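You operate a simulated robot arm through the tools that you are given. There is no shell and no other tool.

Carry out the task below with a simulated robot arm. There is one attempt and no reset: what you move stays moved.

TASK
Put the juicer together with the orange cone and tip its spout down.
Fine: strainer first, then the cone, then the juicer lid.
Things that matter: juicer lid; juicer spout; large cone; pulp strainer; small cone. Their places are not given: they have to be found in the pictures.

It is judged by the outcome, as a careful person would: the job done as asked, and still so three seconds after it is handed in. It fails if anything else is knocked over, pushed out of place, dropped, spilled or broken. Lids that push on must go on centred and level and be pressed home; caps that screw on are set level and turned clockwise until they are tight.

THE ROBOT
A 7-joint arm with a two-finger parallel gripper, fixed in place. Base frame: the origin is at the foot of the arm, x ahead of it, y to its left, z up; the work surface is at about z = 740. Units: mm, rad, N and s.
With the tool pointing down near the work surface it reaches from about 100 to 840 mm from the base axis. Its first joint turns from -2.007 to 2.007 rad. Payload 3.91 kg.
The tool frame sits at the grasp point between the pads (the TCP): z along the fingers, y along the line on which they close. The tips reach 30 mm beyond it. Largest opening 110 mm; finger width 20, thickness 10; the body of the gripper, 48 by 112 mm, starts 55 mm behind the TCP.
Orientation is that of the tool frame in the base frame, as a unit quaternion [w, x, y, z]. With the fingers straight down and closing along the base's y, the tool's x points along the base's -x, its y along +y and its z along -z.

THE INTERFACE
- The arm moves only by the tool servo_tool. Its argument "commands" is a list of rows, each an object of numbers (a shift or turn left out is 0, a gripper value left out holds the last): "rx", "ry", "rz": the turn, a rotation vector about the base's x, y, z in rad; "dx", "dy", "dz": the shift along the base's x, y, z in mm; "grip": the gripper command, from -1 (shut) to 1 (fully open), values between in proportion. In form: [{"rx": .., "ry": .., "rz": .., "dx": .., "dy": .., "dz": .., "grip": ..}, ...]. A call has 1 to 20 rows; each row shifts and turns the commanded pose from where the row before left it. A row lasts 0.2 s, in which the tool goes at most 50 mm and 0.15 rad; a call with a longer step from one row to the next is refused whole, and so is a gripper value outside its range. Where a pose cannot be reached the arm comes as near as it can. A force on the tool above 40 N (or 10 N above the force at the start of the call, whichever is more), or a blocked arm, ends the call early, and 0.2 s more pass. Each finger travels about 153 mm/s and halts on what it meets, pressing with about 32 N; the grip force reading is that of the motor and also rises with nothing between the fingers. The clock runs only during rows and for 0.2 s after the last one: add rows that do not move to give the fingers time. The reply holds the time, the measured pose of the TCP, the force on the tool along the base axes, the opening and the grip force, in the units named above and with some noise, with the torque about the TCP (base axes, N m) and any sound that the robot's microphone picked up.
- Cameras (640 x 400 px; columns grow to the right, rows downward): "scene" is fixed at [402.8, -502.3, 1554.4]; the picture's right is [0.92, -0.40, 0.00], its down [-0.30, -0.68, -0.67] and it looks along [0.27, 0.61, -0.75] (base axes); focal length 302 px, centre (320, 200). "wrist" rides on the gripper at [72, 17, -103] in the tool frame; the picture's right is [-0.23, 0.97, 0.00], its down [-0.76, -0.18, -0.62] and it looks along [-0.61, -0.14, 0.78] (tool axes); focal length 222 px, centre (320, 200).
- camera(camera): a new picture of that camera. No time passes.
- move_column(by): slides the trunk up (or, below 0, down) by that many mm; the arm rides with it, the base frame stays. It gives what a move gives, with no picture.
- pixel_to_xyz(camera, pixels): there is no depth. For up to 12 entries [column, row, z] of the newest picture of that camera ("zoom" is the newest enlarged one), the place [x, y] in the base frame at which the ray of that pixel passes the height z, good to about 2 mm. No time passes.
- enlarge(camera, box): a new picture of the part [left, top, right, bottom] of that camera's present view, enlarged. No time passes.
- hand_in(): hands the job in; it is judged then, once.

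Unless the task says otherwise, let go and move clear before handing in.

The tools are called as a command line: name --argument value ..., lists and objects as JSON in quotes. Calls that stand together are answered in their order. servo_tool: Moves the arm, as the interface text tells. Its arguments: {"type":"object","properties":{"commands":{"type":"array"}},"required":["commands"]} The other tools are called the same way: move_column (by) slides the trunk up or down; camera (camera) takes a picture; pixel_to_xyz (camera, pixels) gives the place at which the rays of pixels pass given heights; enlarge (camera, box) takes an enlarged picture of a part of a camera's view; hand_in () hands the job in.

At the start:

```text
time_s: 0.0
ee_pos: [467.4, 112.3, 1208.1]
tool_rot: [0.0, 0.001, 1.0, 0.0]
contact_force: [0.0, -0.5, -0.6]
torque: [-0.03, 0.01, 0.04]
grip_width: 110.2
grip_force: 0.0
trunk travel left (down, up): [-925.0, 65.0]
```

scene: 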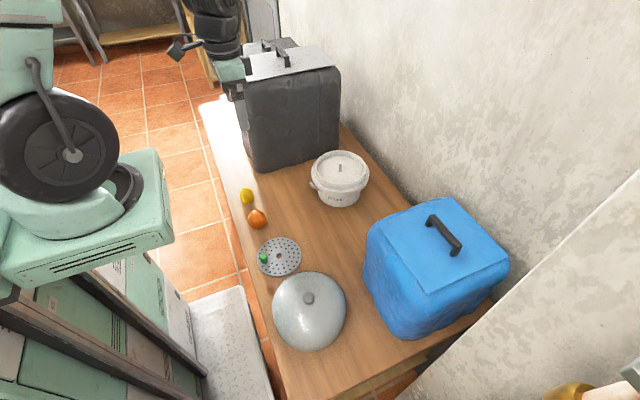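
wrist: 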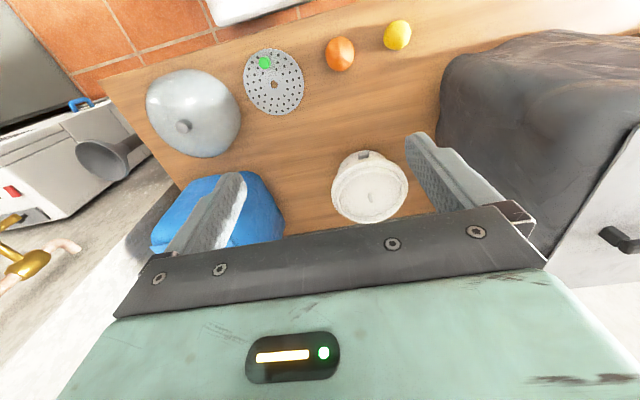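

The pictures show a white juicer body near (340,180), a perforated strainer at (280,257), a lid at (310,310), and small orange and yellow items at (257,218) and (247,195). I'll look closer first.

enlarge --camera "scene" --box '[220, 140, 380, 240]'

enlarge --camera "scene" --box '[230, 220, 390, 320]'

enlarge --camera "wrist" --box '[220, 0, 440, 138]'

enlarge --camera "wrist" --box '[280, 120, 440, 220]'

```text
4.00 times, centred on (300, 190) of scene
```

zoom: 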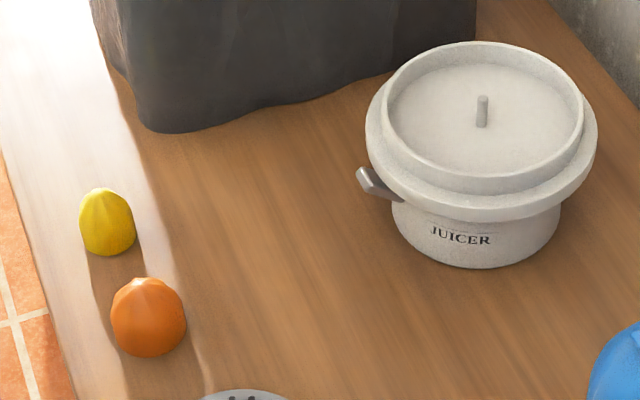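

```text
4.00 times, centred on (310, 270) of scene
```

zoom: 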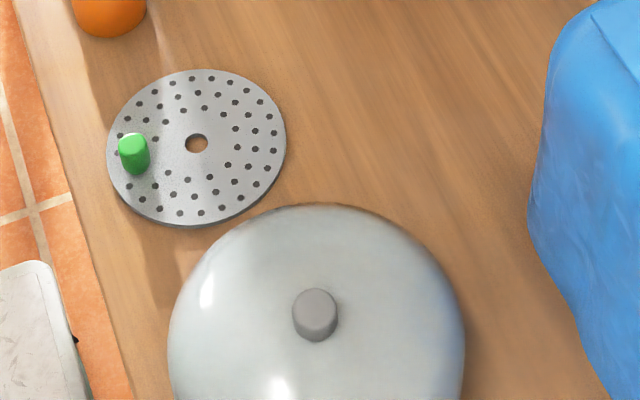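

```text
2.90 times, centred on (330, 69) of wrist
```

zoom: 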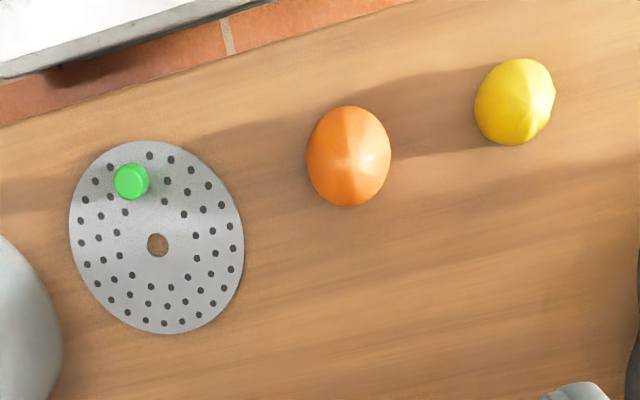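

```text
4.00 times, centred on (360, 170) of wrist
```

zoom: 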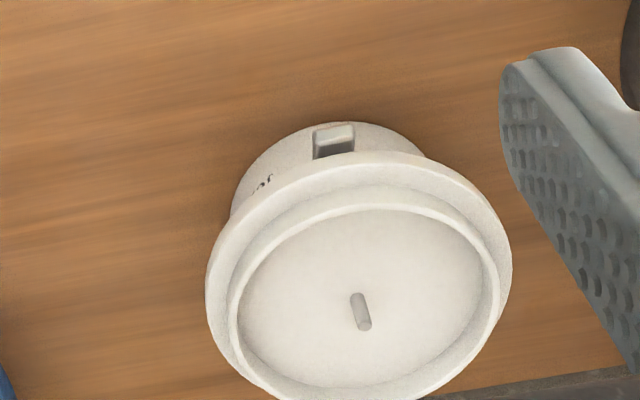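

I now see the juicer with a central spindle, the strainer with an off-centre green knob, an orange cone larger than the yellow one, and the lid with a grey knob. Next I'll turn key pixels into places.

pixel_to_xyz --camera "scene" --pixels '[[279, 255.7, 742], [263.5, 259, 744], [263.5, 254.5, 760], [257, 223, 740], [247, 200, 740], [308.5, 298, 820], [308.5, 298, 800], [340.2, 171.2, 820], [340.2, 171.2, 780], [312, 186, 790], [342, 199, 740]]'

pixel_to_xyz --camera "wrist" --pixels '[[274, 84.5, 742], [264.6, 62, 760], [340, 54, 750], [397, 35, 750], [184, 127, 800], [184, 127, 820], [370.5, 200, 820], [370.5, 200, 780]]'

```text
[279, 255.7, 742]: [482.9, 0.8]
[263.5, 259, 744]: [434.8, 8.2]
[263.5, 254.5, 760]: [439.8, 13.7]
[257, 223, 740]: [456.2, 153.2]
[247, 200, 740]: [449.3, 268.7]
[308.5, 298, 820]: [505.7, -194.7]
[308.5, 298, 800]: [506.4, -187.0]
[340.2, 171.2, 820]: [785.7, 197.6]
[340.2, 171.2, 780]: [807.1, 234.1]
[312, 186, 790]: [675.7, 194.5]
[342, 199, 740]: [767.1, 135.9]
```

```text
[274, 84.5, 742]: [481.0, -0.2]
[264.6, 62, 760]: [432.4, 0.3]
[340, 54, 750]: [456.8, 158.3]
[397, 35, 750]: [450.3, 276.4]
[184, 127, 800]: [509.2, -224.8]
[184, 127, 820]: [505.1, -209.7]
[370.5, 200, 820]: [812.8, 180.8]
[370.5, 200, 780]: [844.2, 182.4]
```

Two-view matching puts the lid knob top near (503,-200,833) and the juicer near (790,185). I'll find the tall box corners, then bring the wrist camera closer to the juicer.

pixel_to_xyz --camera "scene" --pixels '[[257, 172, 740], [340, 150, 740], [340, 68, 1000], [245, 82, 1000], [340, 68, 1060], [245, 82, 1060], [365, 250, 740], [400, 340, 740], [370, 225, 940], [420, 292, 940], [508, 262, 940]]'

servo_tool --commands '[{"dx": 24, "dy": 24, "dz": -28, "grip": 1}, {"dx": 24, "dy": 24, "dz": -28}, {"dx": 24, "dy": 24, "dz": -28}, {"dx": 24, "dy": 24, "dz": -28}, {"dx": 24, "dy": 24, "dz": -28}, {}]'

camera --camera "wrist"

camera --camera "scene"

```text
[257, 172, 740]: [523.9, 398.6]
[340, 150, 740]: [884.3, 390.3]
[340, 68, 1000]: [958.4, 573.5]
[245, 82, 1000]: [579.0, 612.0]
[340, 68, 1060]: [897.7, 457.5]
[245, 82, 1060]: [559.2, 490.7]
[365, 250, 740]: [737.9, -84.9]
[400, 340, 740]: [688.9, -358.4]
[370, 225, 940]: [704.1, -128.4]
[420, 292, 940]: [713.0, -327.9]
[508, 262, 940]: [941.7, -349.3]
```

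```text
time_s: 1.4
ee_pos: [587.8, 232.7, 1067.9]
tool_rot: [0.001, -0.001, 1.0, 0.0]
contact_force: [0.5, -1.0, 0.0]
torque: [0.02, 0.02, -0.03]
grip_width: 110.2
grip_force: 0.0
trunk travel left (down, up): [-925.0, 65.0]
```

```text
taken
```

wrist: 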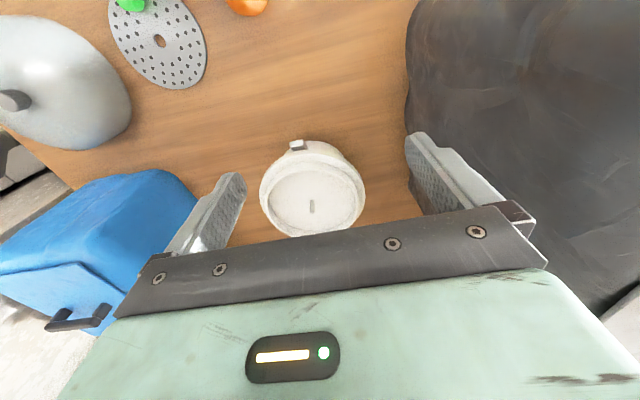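

```text
taken
```

scene: 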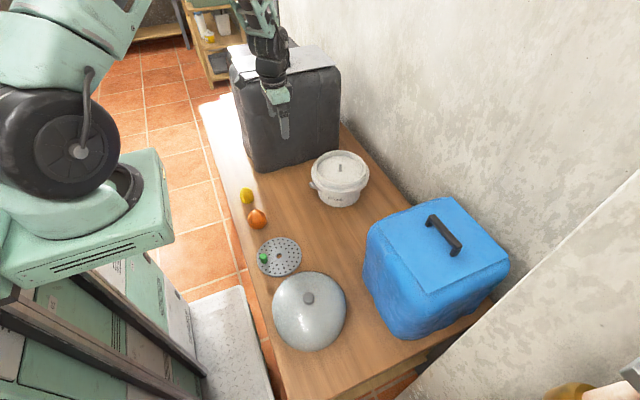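

The grey box's front face lies near y≈390 and the blue box near y<-85. Both leave room around the juicer, now seen at wrist (312,190); I'll enlarge it.

enlarge --camera "wrist" --box '[232, 130, 392, 230]'

enlarge --camera "scene" --box '[300, 140, 380, 190]'

enlarge --camera "scene" --box '[300, 165, 380, 215]'

```text
4.00 times, centred on (312, 180) of wrist
```

zoom: 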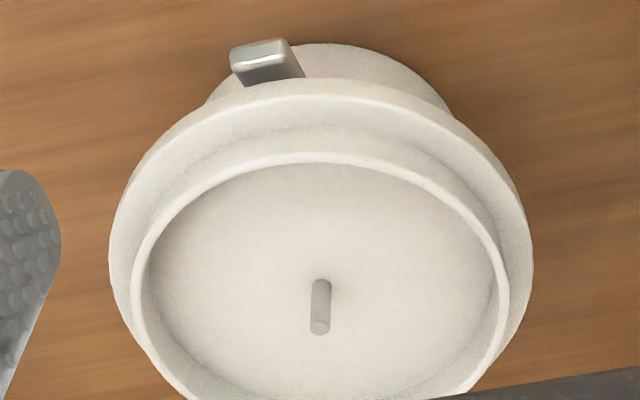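

```text
8.00 times, centred on (340, 165) of scene
```

zoom: 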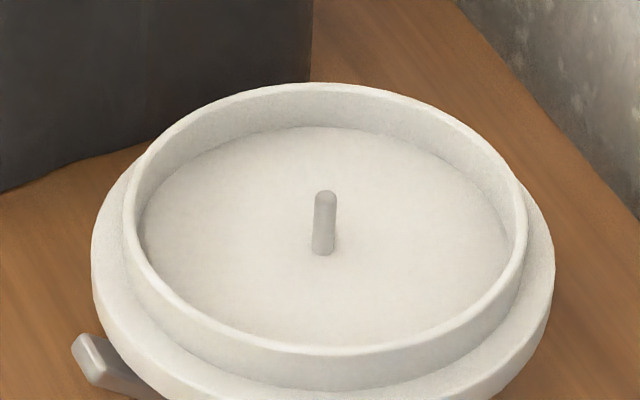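

```text
8.00 times, centred on (340, 190) of scene
```

zoom: 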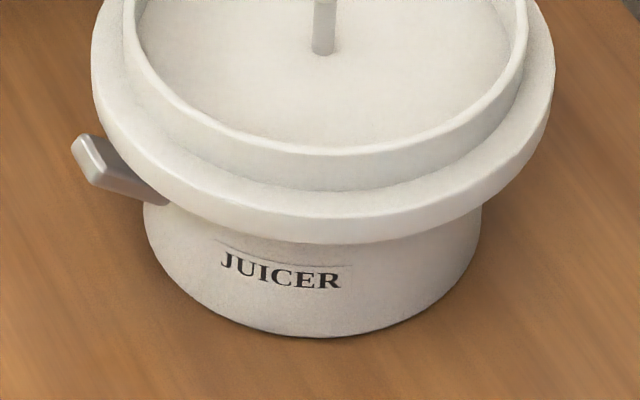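

Next I'll match the spindle base and top and the collar rim between both views to fix heights.

pixel_to_xyz --camera "wrist" --pixels '[[312.25, 201, 790], [312.25, 201, 810], [312, 212, 810], [312, 212, 830], [265, 200, 820], [359, 200, 820], [265, 200, 840], [359, 200, 840], [312, 168.5, 820], [312, 168.5, 840], [297, 146, 800], [297, 146, 780]]'

pixel_to_xyz --camera "scene" --pixels '[[340.4, 171, 790], [340.4, 171, 810], [340.75, 164.25, 810], [340.75, 164.25, 830], [315.6, 166.25, 820], [365.9, 167.5, 820], [315.6, 166.25, 840], [365.9, 167.5, 840], [338.75, 150.5, 840], [343.1, 183.75, 840], [311, 184.5, 800], [311, 184.5, 780]]'

```text
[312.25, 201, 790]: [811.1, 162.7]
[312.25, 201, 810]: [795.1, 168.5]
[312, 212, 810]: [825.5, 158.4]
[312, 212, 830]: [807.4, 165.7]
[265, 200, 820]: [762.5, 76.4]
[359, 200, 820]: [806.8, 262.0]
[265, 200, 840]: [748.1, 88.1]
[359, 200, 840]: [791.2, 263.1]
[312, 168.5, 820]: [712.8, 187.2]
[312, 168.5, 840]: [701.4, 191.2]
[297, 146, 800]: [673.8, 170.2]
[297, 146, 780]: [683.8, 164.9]
```

```text
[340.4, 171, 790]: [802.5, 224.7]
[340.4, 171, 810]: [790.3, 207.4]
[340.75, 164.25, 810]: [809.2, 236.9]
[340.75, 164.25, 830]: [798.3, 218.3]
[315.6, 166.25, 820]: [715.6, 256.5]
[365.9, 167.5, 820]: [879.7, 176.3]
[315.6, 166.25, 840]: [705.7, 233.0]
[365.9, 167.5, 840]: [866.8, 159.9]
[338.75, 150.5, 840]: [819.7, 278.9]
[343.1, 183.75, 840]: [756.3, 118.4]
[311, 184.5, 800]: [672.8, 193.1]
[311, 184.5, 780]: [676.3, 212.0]
```

The juicer's axis is about (774,181): spindle base z≈840, spindle top z≈868, collar rim z≈860, spout tip near (667,175,819). Next I'll turn the wrist 90° so the fingers close along x, and look closely at the strainer.

servo_tool --commands '[{"rz": -0.1428, "dx": -8.3, "dy": -6.4, "dz": -11}, {"rz": -0.1428, "dx": -8.3, "dy": -6.4, "dz": -11}, {"rz": -0.1428, "dx": -8.3, "dy": -6.4, "dz": -11}, {"rz": -0.1428, "dx": -8.3, "dy": -6.4, "dz": -11}, {"rz": -0.1428, "dx": -8.3, "dy": -6.4, "dz": -11}, {"rz": -0.1428, "dx": -8.3, "dy": -6.4, "dz": -11}, {"rz": -0.1428, "dx": -8.3, "dy": -6.4, "dz": -11}, {"rz": -0.1428, "dx": -8.3, "dy": -6.4, "dz": -11}, {"rz": -0.1428, "dx": -8.3, "dy": -6.4, "dz": -11}, {"rz": -0.1428, "dx": -8.3, "dy": -6.4, "dz": -11}, {"rz": -0.1428, "dx": -8.3, "dy": -6.4, "dz": -11}, {}]'

camera --camera "wrist"

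camera --camera "scene"

```text
time_s: 4.0
ee_pos: [495.7, 160.9, 947.1]
tool_rot: [0.0, 0.707, 0.707, -0.001]
contact_force: [0.2, 0.5, -0.4]
torque: [0.01, 0.0, 0.02]
grip_width: 110.0
grip_force: 0.0
trunk travel left (down, up): [-925.0, 65.0]
```

```text
taken
```

wrist: 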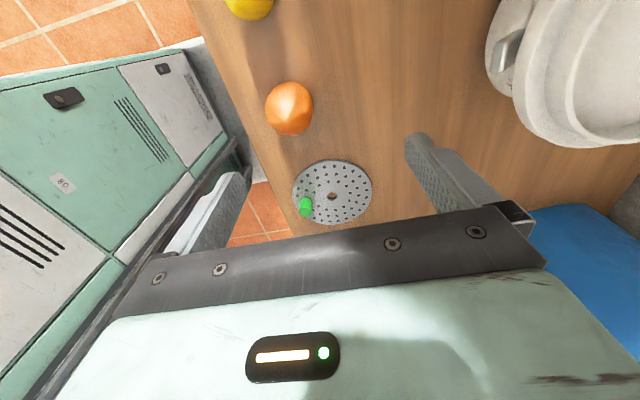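

```text
taken
```

scene: 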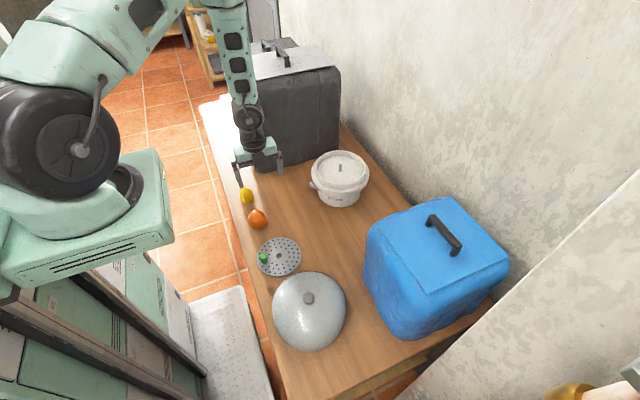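

enlarge --camera "wrist" --box '[270, 140, 398, 220]'

enlarge --camera "scene" --box '[240, 230, 320, 280]'

enlarge --camera "wrist" --box '[220, 60, 380, 160]'

```text
5.00 times, centred on (334, 180) of wrist
```

zoom: 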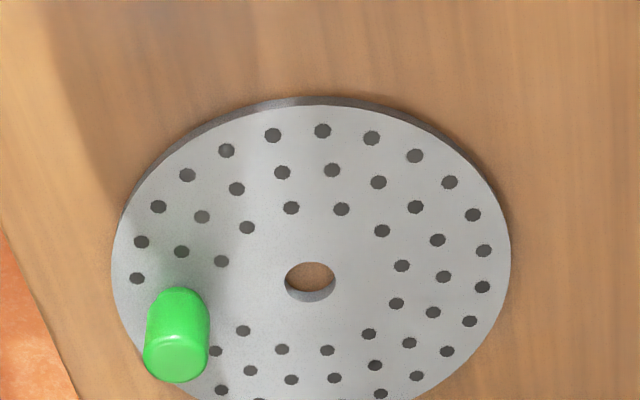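

```text
8.00 times, centred on (280, 255) of scene
```

zoom: 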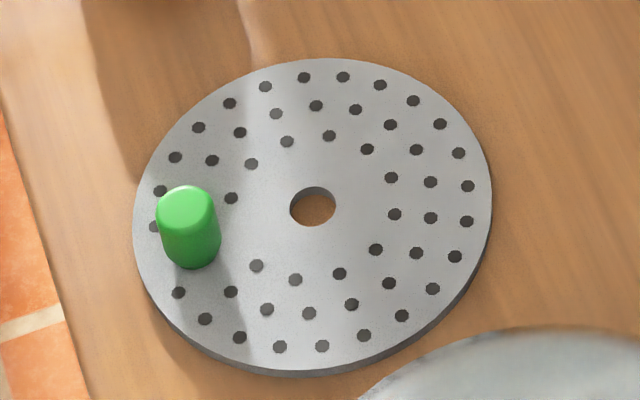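

```text
4.00 times, centred on (300, 110) of wrist
```

zoom: 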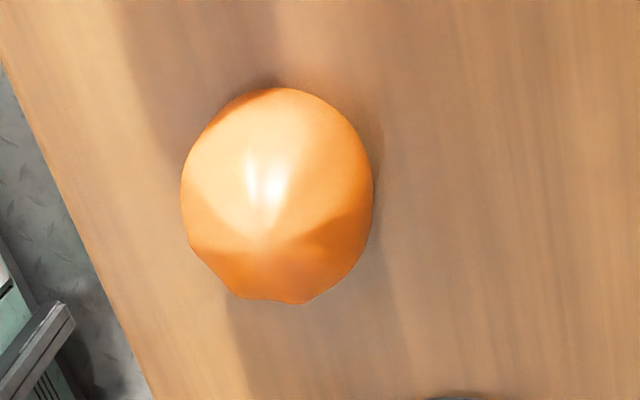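

I'll convert the strainer's hole, rim and knob pixels, and the orange cone's outline.

pixel_to_xyz --camera "wrist" --pixels '[[332, 195.5, 744], [305.4, 211, 755], [305.4, 211, 770], [292.4, 193, 744], [372.2, 192, 744], [345, 159.5, 744], [265, 107, 750], [313, 106, 750], [287, 118, 780], [287, 118, 790], [290, 82, 745], [290, 135, 745]]'

pixel_to_xyz --camera "scene" --pixels '[[279.1, 255.6, 744], [263.25, 256, 755], [263.25, 256, 770], [256.6, 257, 744], [301.5, 255.6, 744], [281, 237.3, 744], [277, 276.5, 744], [256.2, 211, 780], [256.2, 211, 790], [247.5, 220, 750], [266.5, 220, 750]]'

```text
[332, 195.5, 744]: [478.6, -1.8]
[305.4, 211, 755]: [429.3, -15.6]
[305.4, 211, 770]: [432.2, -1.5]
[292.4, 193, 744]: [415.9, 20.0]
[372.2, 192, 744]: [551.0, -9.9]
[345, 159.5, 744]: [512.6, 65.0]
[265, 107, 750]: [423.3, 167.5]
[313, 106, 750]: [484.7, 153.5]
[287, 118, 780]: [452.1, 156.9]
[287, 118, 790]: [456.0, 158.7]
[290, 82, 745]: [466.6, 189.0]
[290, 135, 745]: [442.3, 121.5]
```

```text
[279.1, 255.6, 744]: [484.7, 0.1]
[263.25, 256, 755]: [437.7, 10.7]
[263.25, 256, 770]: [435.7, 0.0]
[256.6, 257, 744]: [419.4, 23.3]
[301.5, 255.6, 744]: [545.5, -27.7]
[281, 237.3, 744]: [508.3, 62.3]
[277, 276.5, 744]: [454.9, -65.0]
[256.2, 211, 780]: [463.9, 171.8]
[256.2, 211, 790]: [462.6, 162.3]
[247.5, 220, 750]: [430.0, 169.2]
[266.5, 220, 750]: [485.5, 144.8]
```

The knob top is at (434,-1,770), the hole centre (482,-1), and the plate radius is about 68. I'll move above the knob with the fingers partly open.

servo_tool --commands '[{"dx": -12.3, "dy": -32.4, "dz": -19.4, "grip": 0.1}, {"dx": -12.3, "dy": -32.4, "dz": -19.4}, {"dx": -12.3, "dy": -32.4, "dz": -19.4}, {"dx": -12.3, "dy": -32.4, "dz": -19.4}, {"dx": -12.3, "dy": -32.4, "dz": -19.4}, {}, {}]'

camera --camera "wrist"

camera --camera "scene"

```text
time_s: 5.6
ee_pos: [434.7, -0.5, 850.9]
tool_rot: [-0.001, 0.706, 0.708, 0.0]
contact_force: [-0.1, -0.6, 0.5]
torque: [0.02, 0.0, 0.01]
grip_width: 60.5
grip_force: 0.1
trunk travel left (down, up): [-925.0, 65.0]
```

```text
taken
```

wrist: 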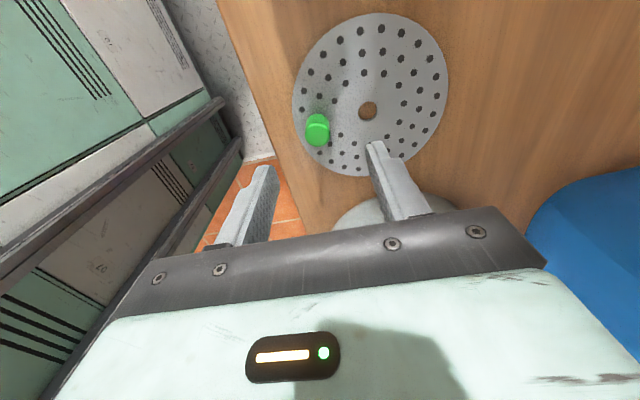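

```text
taken
```

scene: 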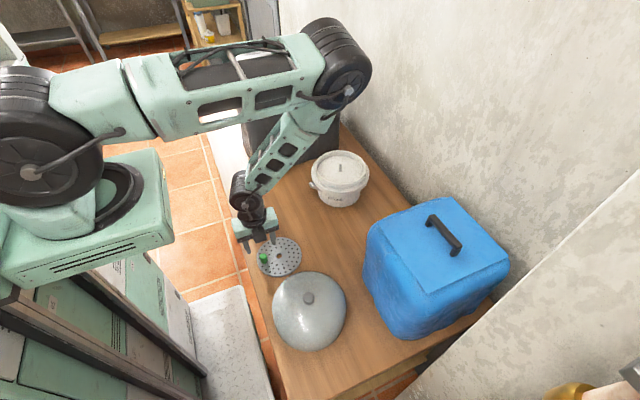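

The wrist view shows the knob at (318,130), between the finger lines. I'll verify its place precisely from here.

enlarge --camera "wrist" --box '[280, 60, 408, 140]'

enlarge --camera "wrist" --box '[280, 100, 408, 180]'

```text
5.00 times, centred on (344, 100) of wrist
```

zoom: 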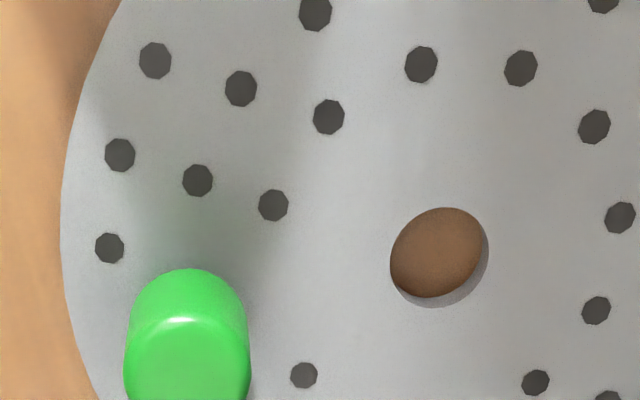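

```text
5.00 times, centred on (344, 140) of wrist
```

zoom: 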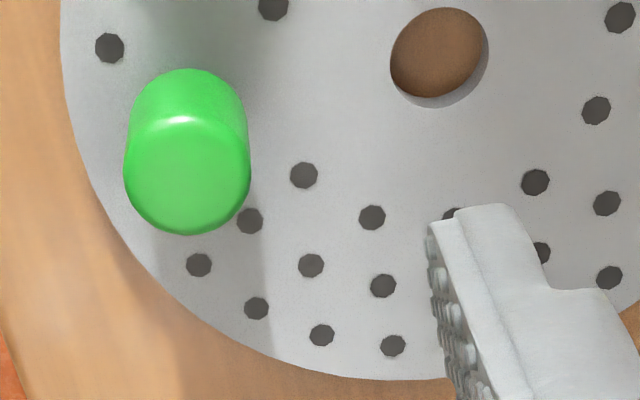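

pixel_to_xyz --camera "wrist" --pixels '[[317.4, 135.6, 770], [305, 133, 768], [330, 131, 768], [368, 110.5, 745], [358, 112, 745], [377.5, 109, 745]]'

```text
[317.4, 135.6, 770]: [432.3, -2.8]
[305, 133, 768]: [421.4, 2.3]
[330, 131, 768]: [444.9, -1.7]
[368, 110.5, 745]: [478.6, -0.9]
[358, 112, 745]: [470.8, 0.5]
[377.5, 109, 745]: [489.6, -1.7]
```

The knob centre reads (433,-2), and the hole lies 47 mm further along +x. I'll go down to TCP z=780 and close.

servo_tool --commands '[{"dx": -0.5, "dy": -0.5, "dz": -20}, {"dx": -0.5, "dy": -0.5, "dz": -20}, {"dz": -16}, {"dz": -10}, {"dz": -5}, {}]'

servo_tool --commands '[{"grip": -0.4}, {"grip": -0.7}, {"grip": -1}, {}, {}]'

camera --camera "wrist"

enlarge --camera "scene" --box '[220, 200, 348, 280]'

```text
time_s: 7.0
ee_pos: [433.3, -1.4, 778.6]
tool_rot: [0.0, 0.707, 0.707, 0.0]
contact_force: [-0.1, -0.4, -0.5]
torque: [0.0, 0.01, 0.03]
grip_width: 60.6
grip_force: 0.2
trunk travel left (down, up): [-925.0, 65.0]
```

```text
time_s: 8.2
ee_pos: [433.6, -2.2, 780.4]
tool_rot: [0.001, 0.706, 0.708, 0.0]
contact_force: [-0.4, 0.3, 2.2]
torque: [0.03, -0.13, 0.02]
grip_width: 20.7
grip_force: 32.0
trunk travel left (down, up): [-925.0, 65.0]
```

```text
taken
```

wrist: 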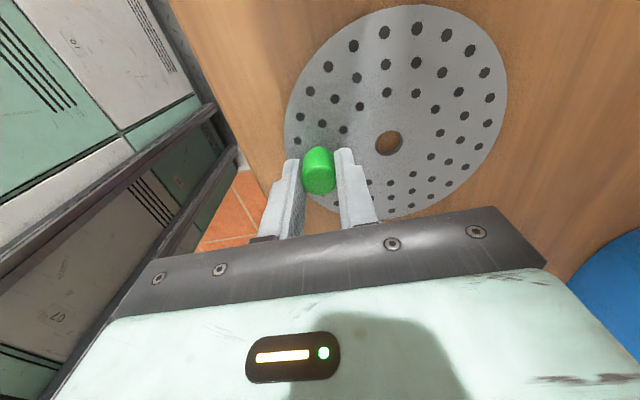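

```text
5.00 times, centred on (284, 240) of scene
```

zoom: 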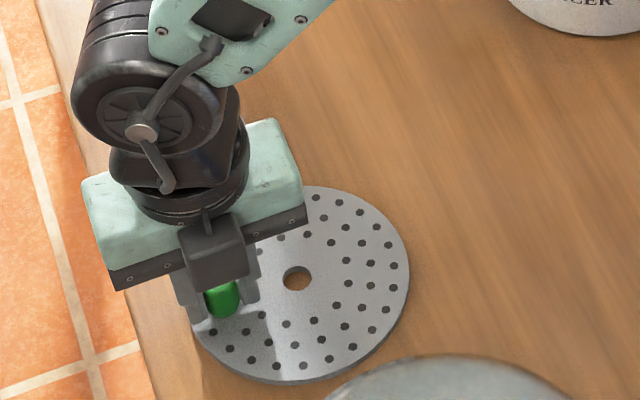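

The knob is gripped (20.7 mm, 32 N). I'll lift it and check the plate stays level.

servo_tool --commands '[{"dz": 10}, {"dz": 20}, {"dz": 30}, {"dz": 40}, {"dz": 40}, {"dz": 30}, {"dz": 10}, {}]'

enlarge --camera "wrist" --box '[240, 0, 560, 200]'

enlarge --camera "scene" --box '[220, 160, 348, 240]'

```text
time_s: 10.0
ee_pos: [435.1, -2.4, 959.7]
tool_rot: [0.0, 0.706, 0.708, 0.0]
contact_force: [0.1, -0.6, 0.1]
torque: [0.01, -0.01, 0.01]
grip_width: 20.5
grip_force: 32.1
trunk travel left (down, up): [-925.0, 65.0]
```

```text
2.00 times, centred on (400, 100) of wrist
```

zoom: 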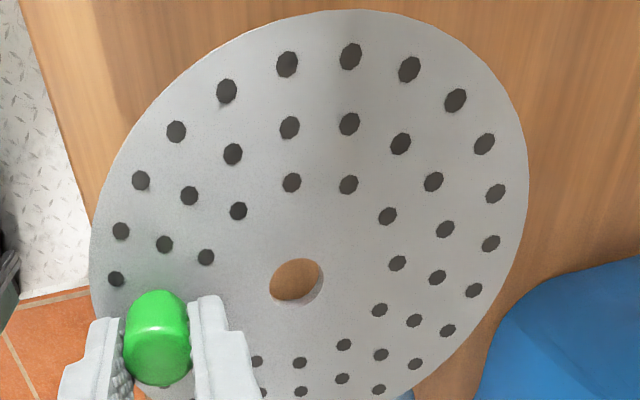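

```text
5.00 times, centred on (284, 200) of scene
```

zoom: 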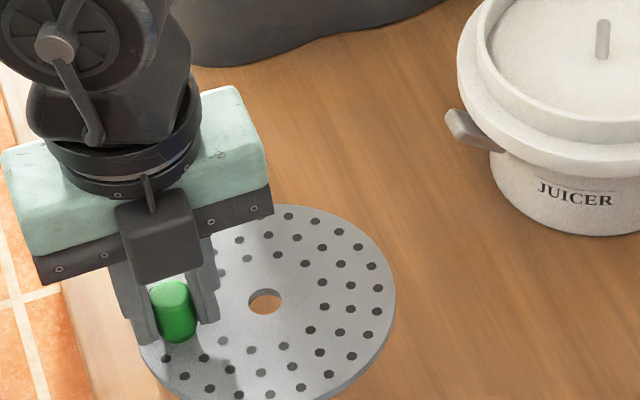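

The plate came up and looks level. I'll find the hole relative to the TCP in both views, with the plate top at about z=925.

pixel_to_xyz --camera "wrist" --pixels '[[388.5, 139.2, 925], [504, 92.5, 925], [285, 125, 925], [420, 4.5, 925]]'

pixel_to_xyz --camera "scene" --pixels '[[273, 220.2, 925], [273, 220.2, 920], [299.3, 217, 925], [277.5, 200.8, 925], [255, 178, 925]]'

```text
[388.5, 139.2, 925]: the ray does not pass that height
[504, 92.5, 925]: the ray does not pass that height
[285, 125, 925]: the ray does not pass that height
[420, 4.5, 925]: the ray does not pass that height
```

```text
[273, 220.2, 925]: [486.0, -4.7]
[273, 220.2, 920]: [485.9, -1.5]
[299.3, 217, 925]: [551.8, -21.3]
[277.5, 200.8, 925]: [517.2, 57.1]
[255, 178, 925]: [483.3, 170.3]
```

The wrist conversion used a stale picture, so I'll take a new one and convert again.

camera --camera "wrist"

pixel_to_xyz --camera "wrist" --pixels '[[388.5, 139.2, 925], [504, 92.5, 925], [285, 125, 925], [420, 4.5, 925]]'

```text
taken
```

wrist: 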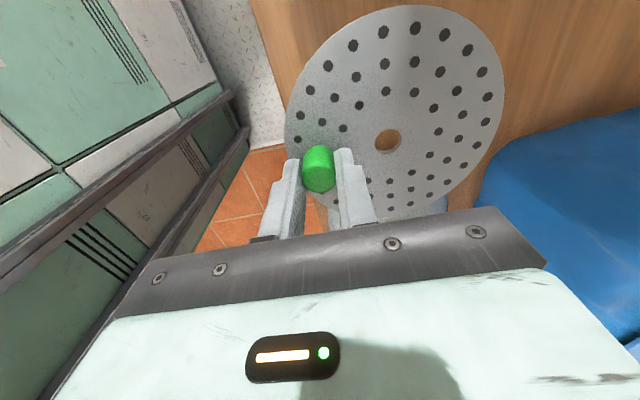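

```text
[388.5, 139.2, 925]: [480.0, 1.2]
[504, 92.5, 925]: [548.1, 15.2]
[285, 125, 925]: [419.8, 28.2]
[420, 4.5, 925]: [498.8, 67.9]
```

The hole is about (+48, +0.5) from the TCP. I'll carry the strainer at this height to hover over the juicer, at TCP about (726,181).

servo_tool --commands '[{"dx": 20, "dy": 12}, {"dx": 30, "dy": 19}, {"dx": 32, "dy": 20}, {"dx": 32, "dy": 20}, {"dx": 32, "dy": 20}, {"dx": 32, "dy": 20}, {"dx": 32, "dy": 20}, {"dx": 32, "dy": 20}, {"dx": 28, "dy": 18}, {"dx": 16, "dy": 10}, {"dx": 5, "dy": 4}, {}, {}]'

camera --camera "wrist"

camera --camera "scene"

```text
time_s: 12.8
ee_pos: [724.3, 182.6, 958.4]
tool_rot: [0.0, 0.707, 0.707, 0.0]
contact_force: [-0.5, 0.3, -1.1]
torque: [0.03, 0.03, 0.01]
grip_width: 20.6
grip_force: 31.9
trunk travel left (down, up): [-925.0, 65.0]
```

```text
taken
```

wrist: 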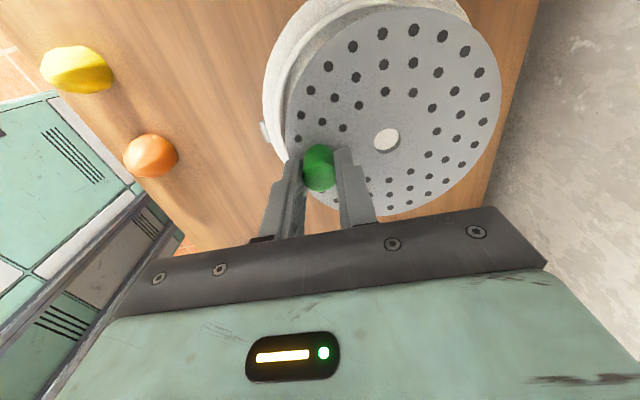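

```text
taken
```

scene: 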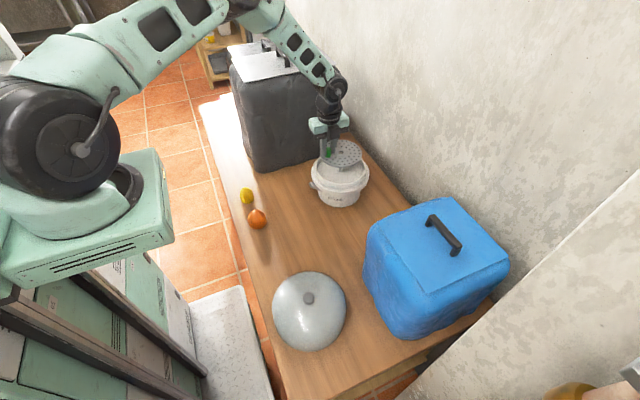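

The strainer hovers over the juicer, clear of everything. I'll go down to just above the spindle top and check alignment.

servo_tool --commands '[{"dz": -10, "dx": 1}, {"dz": -12}, {"dz": -10}, {"dz": -4}, {}, {}]'

camera --camera "wrist"

enlarge --camera "wrist" --box '[250, 0, 506, 160]'

enlarge --camera "scene" --box '[300, 130, 380, 180]'

```text
time_s: 14.2
ee_pos: [725.9, 182.1, 923.6]
tool_rot: [0.001, 0.706, 0.708, 0.0]
contact_force: [-0.4, -0.1, -0.1]
torque: [0.03, 0.04, 0.0]
grip_width: 20.7
grip_force: 31.6
trunk travel left (down, up): [-925.0, 65.0]
```

```text
taken
```

wrist: 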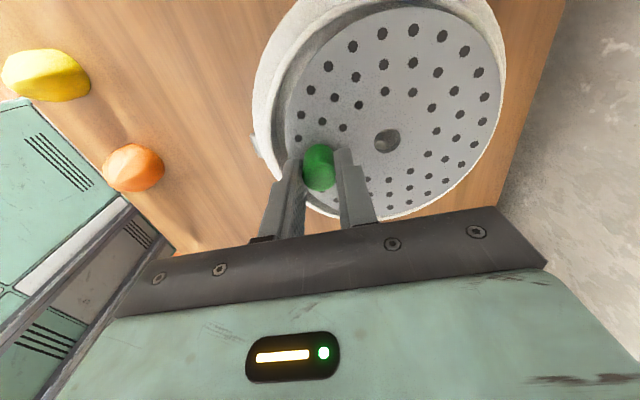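

```text
2.50 times, centred on (378, 80) of wrist
```

zoom: 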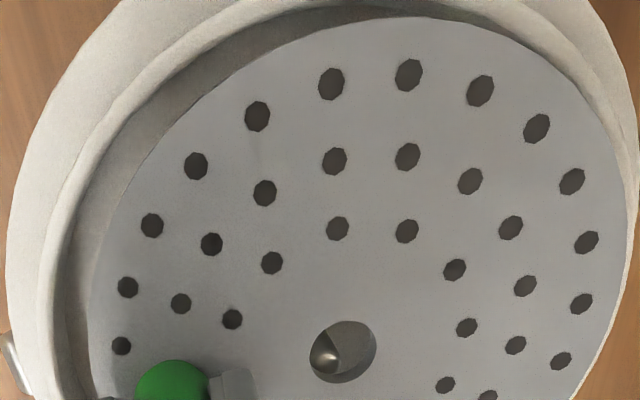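

```text
8.00 times, centred on (340, 155) of scene
```

zoom: 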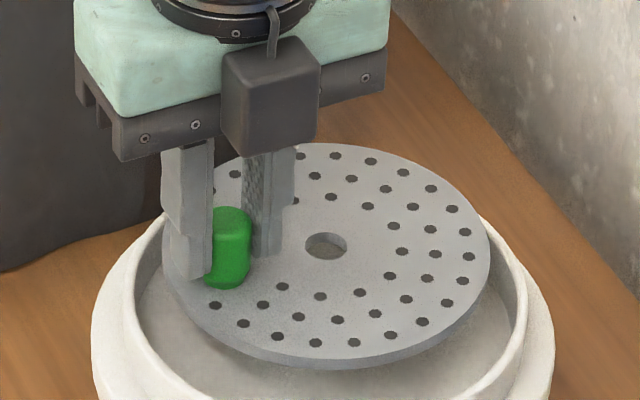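

Through the hole I see the spindle tip, at zoom (327,357), left of the hole centre (343,351). I'll compute both places.

pixel_to_xyz --camera "wrist" --pixels '[[387.2, 139.8, 889], [380.8, 142.8, 868], [380.8, 142.8, 874], [373.8, 141, 889], [400.6, 139, 889]]'

pixel_to_xyz --camera "scene" --pixels '[[340.7, 160.5, 889]]'

```text
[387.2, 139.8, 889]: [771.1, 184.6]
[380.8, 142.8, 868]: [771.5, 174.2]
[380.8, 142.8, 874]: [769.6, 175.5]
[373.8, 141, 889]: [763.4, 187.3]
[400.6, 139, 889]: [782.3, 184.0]
```

```text
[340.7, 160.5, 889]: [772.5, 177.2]
```

enlarge --camera "wrist" --box '[364, 122, 412, 152]'

enlarge --camera "scene" --box '[332, 155, 348, 165]'

```text
13.33 times, centred on (388, 137) of wrist
```

zoom: 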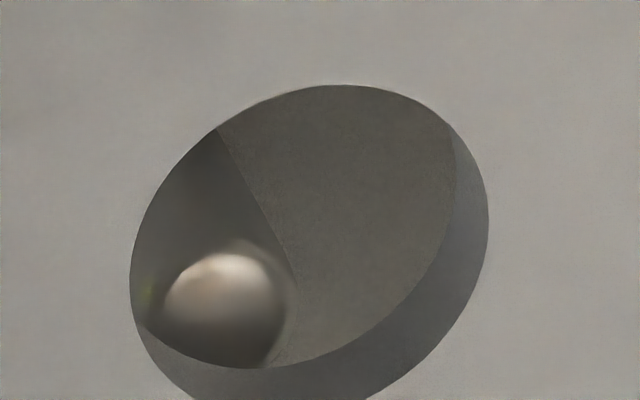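

```text
16.00 times, centred on (340, 160) of scene
```

zoom: 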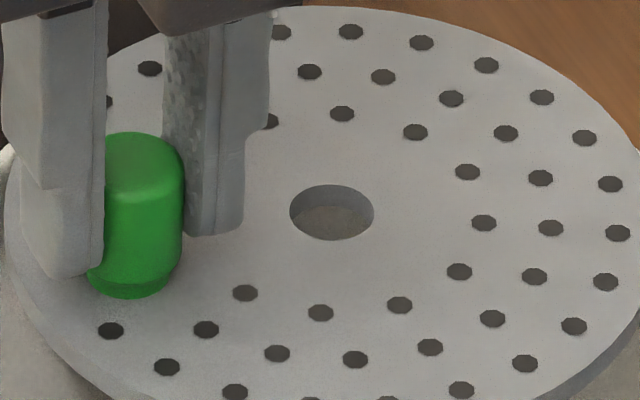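

Triangulating gives the hole at about (773,182,884) and the spindle tip at about (772,176,873). I'll shift about -5 in y and look again before lowering.

servo_tool --commands '[{"dy": -3}, {"dy": -2.5}, {}, {}]'

camera --camera "wrist"

enlarge --camera "wrist" --box '[364, 122, 412, 152]'

enlarge --camera "scene" --box '[300, 140, 380, 190]'

```text
time_s: 15.2
ee_pos: [726.5, 176.3, 923.2]
tool_rot: [0.0, 0.707, 0.707, 0.0]
contact_force: [0.0, -0.5, -0.1]
torque: [0.04, 0.0, 0.03]
grip_width: 20.6
grip_force: 31.6
trunk travel left (down, up): [-925.0, 65.0]
```

```text
taken
```

wrist: 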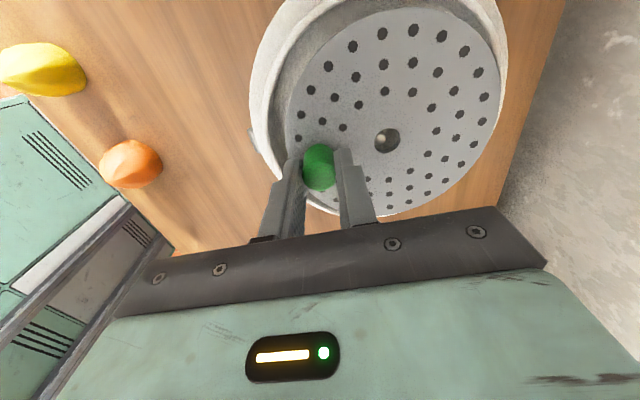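

```text
13.33 times, centred on (388, 137) of wrist
```

zoom: 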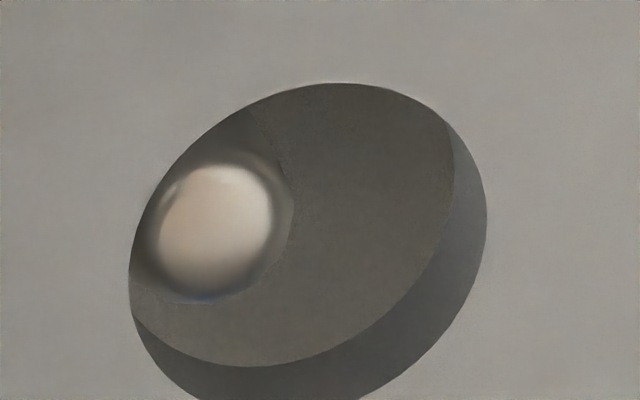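

```text
8.00 times, centred on (340, 165) of scene
```

zoom: 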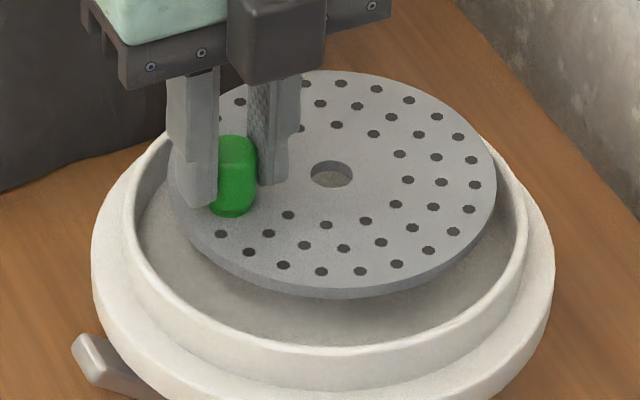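

Ray geometry from both wrist views puts the spindle tip near (771,175,874) and the hole near (773.5,177.3). I'll shift (-2,-2.5), lower 4 mm and recheck.

servo_tool --commands '[{"dx": -2, "dy": -2.5}, {"dz": -4}, {}, {}]'

camera --camera "wrist"

enlarge --camera "wrist" --box '[364, 122, 412, 152]'

enlarge --camera "scene" --box '[300, 140, 380, 190]'

```text
time_s: 16.2
ee_pos: [724.5, 172.4, 919.3]
tool_rot: [0.001, 0.706, 0.708, -0.001]
contact_force: [0.4, -0.1, 0.0]
torque: [0.01, -0.01, 0.0]
grip_width: 20.6
grip_force: 32.1
trunk travel left (down, up): [-925.0, 65.0]
```

```text
taken
```

wrist: 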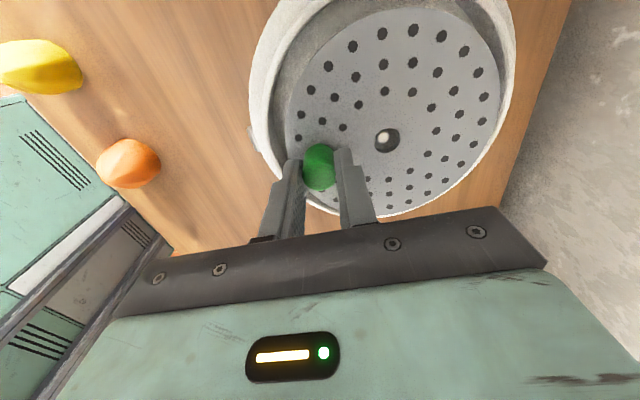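

```text
13.33 times, centred on (388, 137) of wrist
```

zoom: 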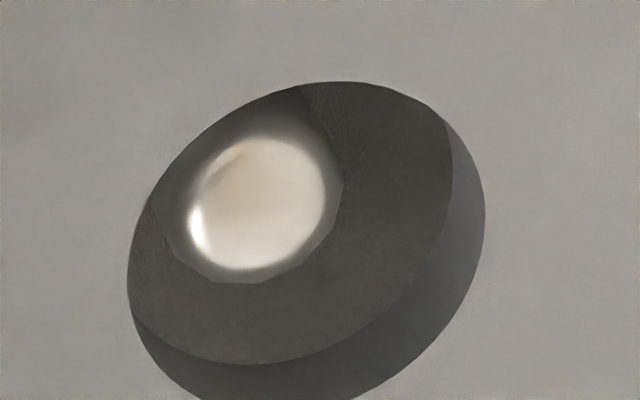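

```text
8.00 times, centred on (340, 165) of scene
```

zoom: 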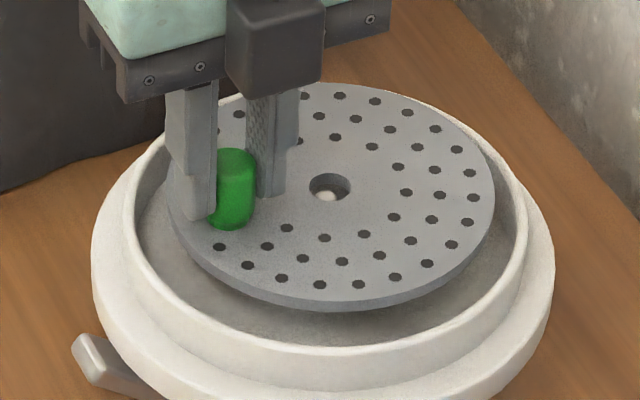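

In both views the spindle tip now sits within about 1 mm of the hole axis. After a tiny shift I'll lower the plate over the spindle, watching the force.

servo_tool --commands '[{"dx": -0.8, "dy": -0.6}, {"dz": -5}, {"dz": -5}, {"dz": -5}, {"dz": -5}, {}]'

camera --camera "wrist"

enlarge --camera "scene" --box '[300, 140, 380, 190]'

```text
time_s: 17.6
ee_pos: [723.8, 173.7, 899.1]
tool_rot: [0.0, 0.707, 0.707, 0.001]
contact_force: [-0.6, -0.5, 0.4]
torque: [-0.02, 0.01, 0.0]
grip_width: 20.6
grip_force: 31.5
trunk travel left (down, up): [-925.0, 65.0]
```

```text
taken
```

wrist: 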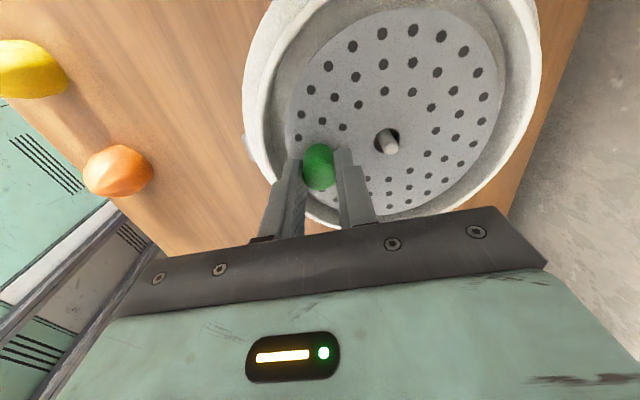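

```text
8.00 times, centred on (340, 165) of scene
```

zoom: 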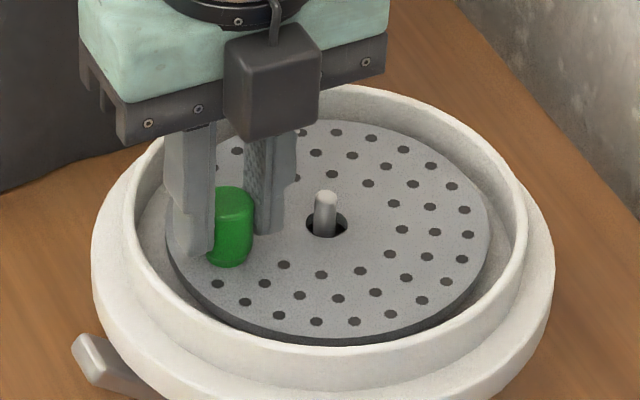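

The spindle passes through the hole and the plate sits inside the collar. I'll lower further in small steps.

servo_tool --commands '[{"dz": -4}, {"dz": -4}, {"dz": -3}, {}]'

enlarge --camera "scene" --box '[300, 140, 380, 190]'

camera --camera "wrist"

```text
time_s: 18.6
ee_pos: [724.0, 173.6, 890.6]
tool_rot: [0.0, 0.707, 0.707, 0.002]
contact_force: [-5.3, -2.3, 25.9]
torque: [-0.07, -0.01, 0.0]
grip_width: 20.4
grip_force: 32.2
trunk travel left (down, up): [-925.0, 65.0]
```

```text
8.00 times, centred on (340, 165) of scene
```

zoom: 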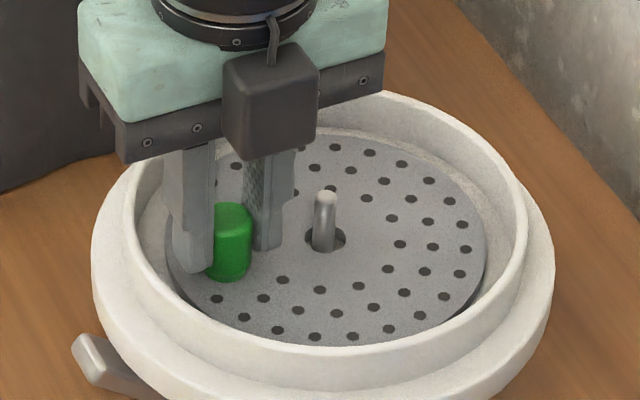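

```text
taken
```

wrist: 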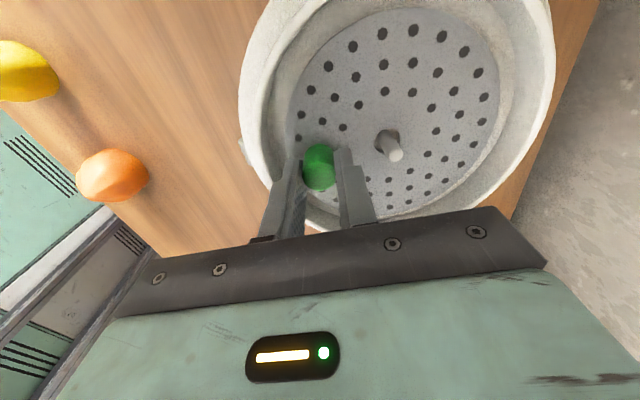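

The force rose to 26 N upward at TCP z=890.6, so the plate touched something. I'll look closely before letting go.

enlarge --camera "wrist" --box '[230, 0, 566, 210]'

enlarge --camera "scene" --box '[310, 148, 374, 188]'

```text
1.90 times, centred on (398, 105) of wrist
```

zoom: 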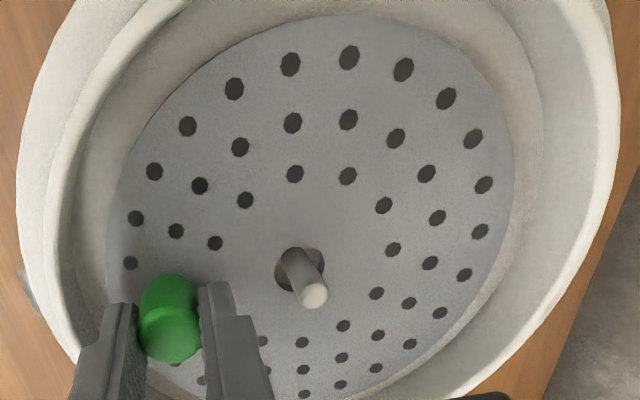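

```text
10.00 times, centred on (342, 168) of scene
```

zoom: 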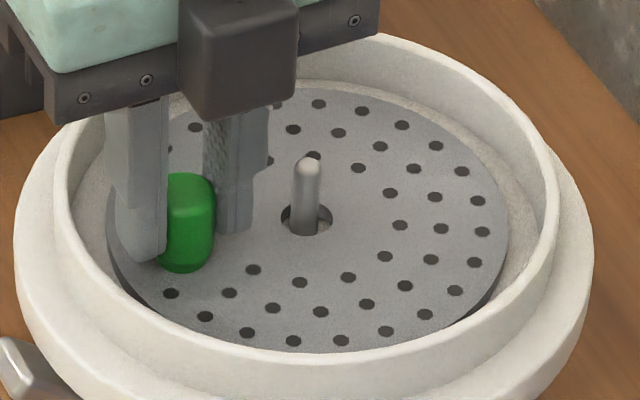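

The plate appears to rest on the bowl floor, with the spindle through its hole. I'll ease the pressure, open a little (finger room inside the collar is small) and rise.

servo_tool --commands '[{"dz": 2}, {"grip": -0.5}, {}, {}]'

servo_tool --commands '[{"dz": 5}, {"dz": 15}, {"dz": 20}, {"dz": 20}, {"dz": 20}, {}]'

camera --camera "wrist"

enlarge --camera "scene" --box '[310, 148, 374, 188]'

enlarge --camera "wrist" --box '[230, 0, 566, 210]'

```text
time_s: 19.6
ee_pos: [724.4, 173.0, 890.4]
tool_rot: [0.0, 0.706, 0.708, 0.0]
contact_force: [0.3, 0.8, -0.6]
torque: [0.0, -0.03, -0.03]
grip_width: 27.4
grip_force: 0.1
trunk travel left (down, up): [-925.0, 65.0]
```

```text
time_s: 21.0
ee_pos: [723.3, 173.6, 970.4]
tool_rot: [0.0, 0.706, 0.708, 0.0]
contact_force: [0.5, -0.5, -0.2]
torque: [-0.04, 0.01, 0.02]
grip_width: 27.5
grip_force: 0.0
trunk travel left (down, up): [-925.0, 65.0]
```

```text
taken
```

wrist: 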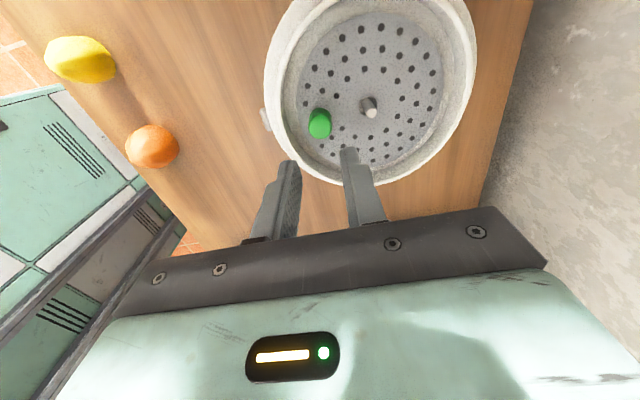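

```text
10.00 times, centred on (342, 168) of scene
```

zoom: 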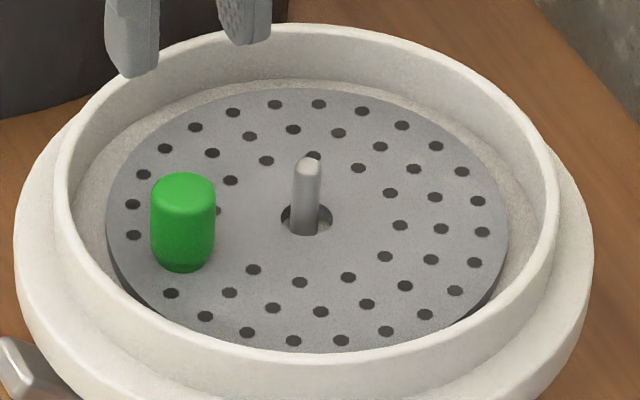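

```text
1.90 times, centred on (398, 105) of wrist
```

zoom: 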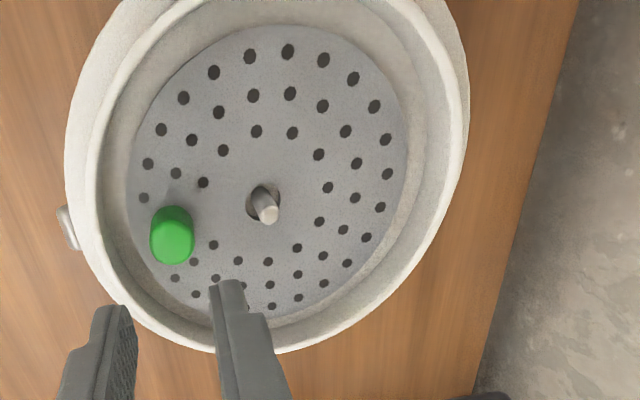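

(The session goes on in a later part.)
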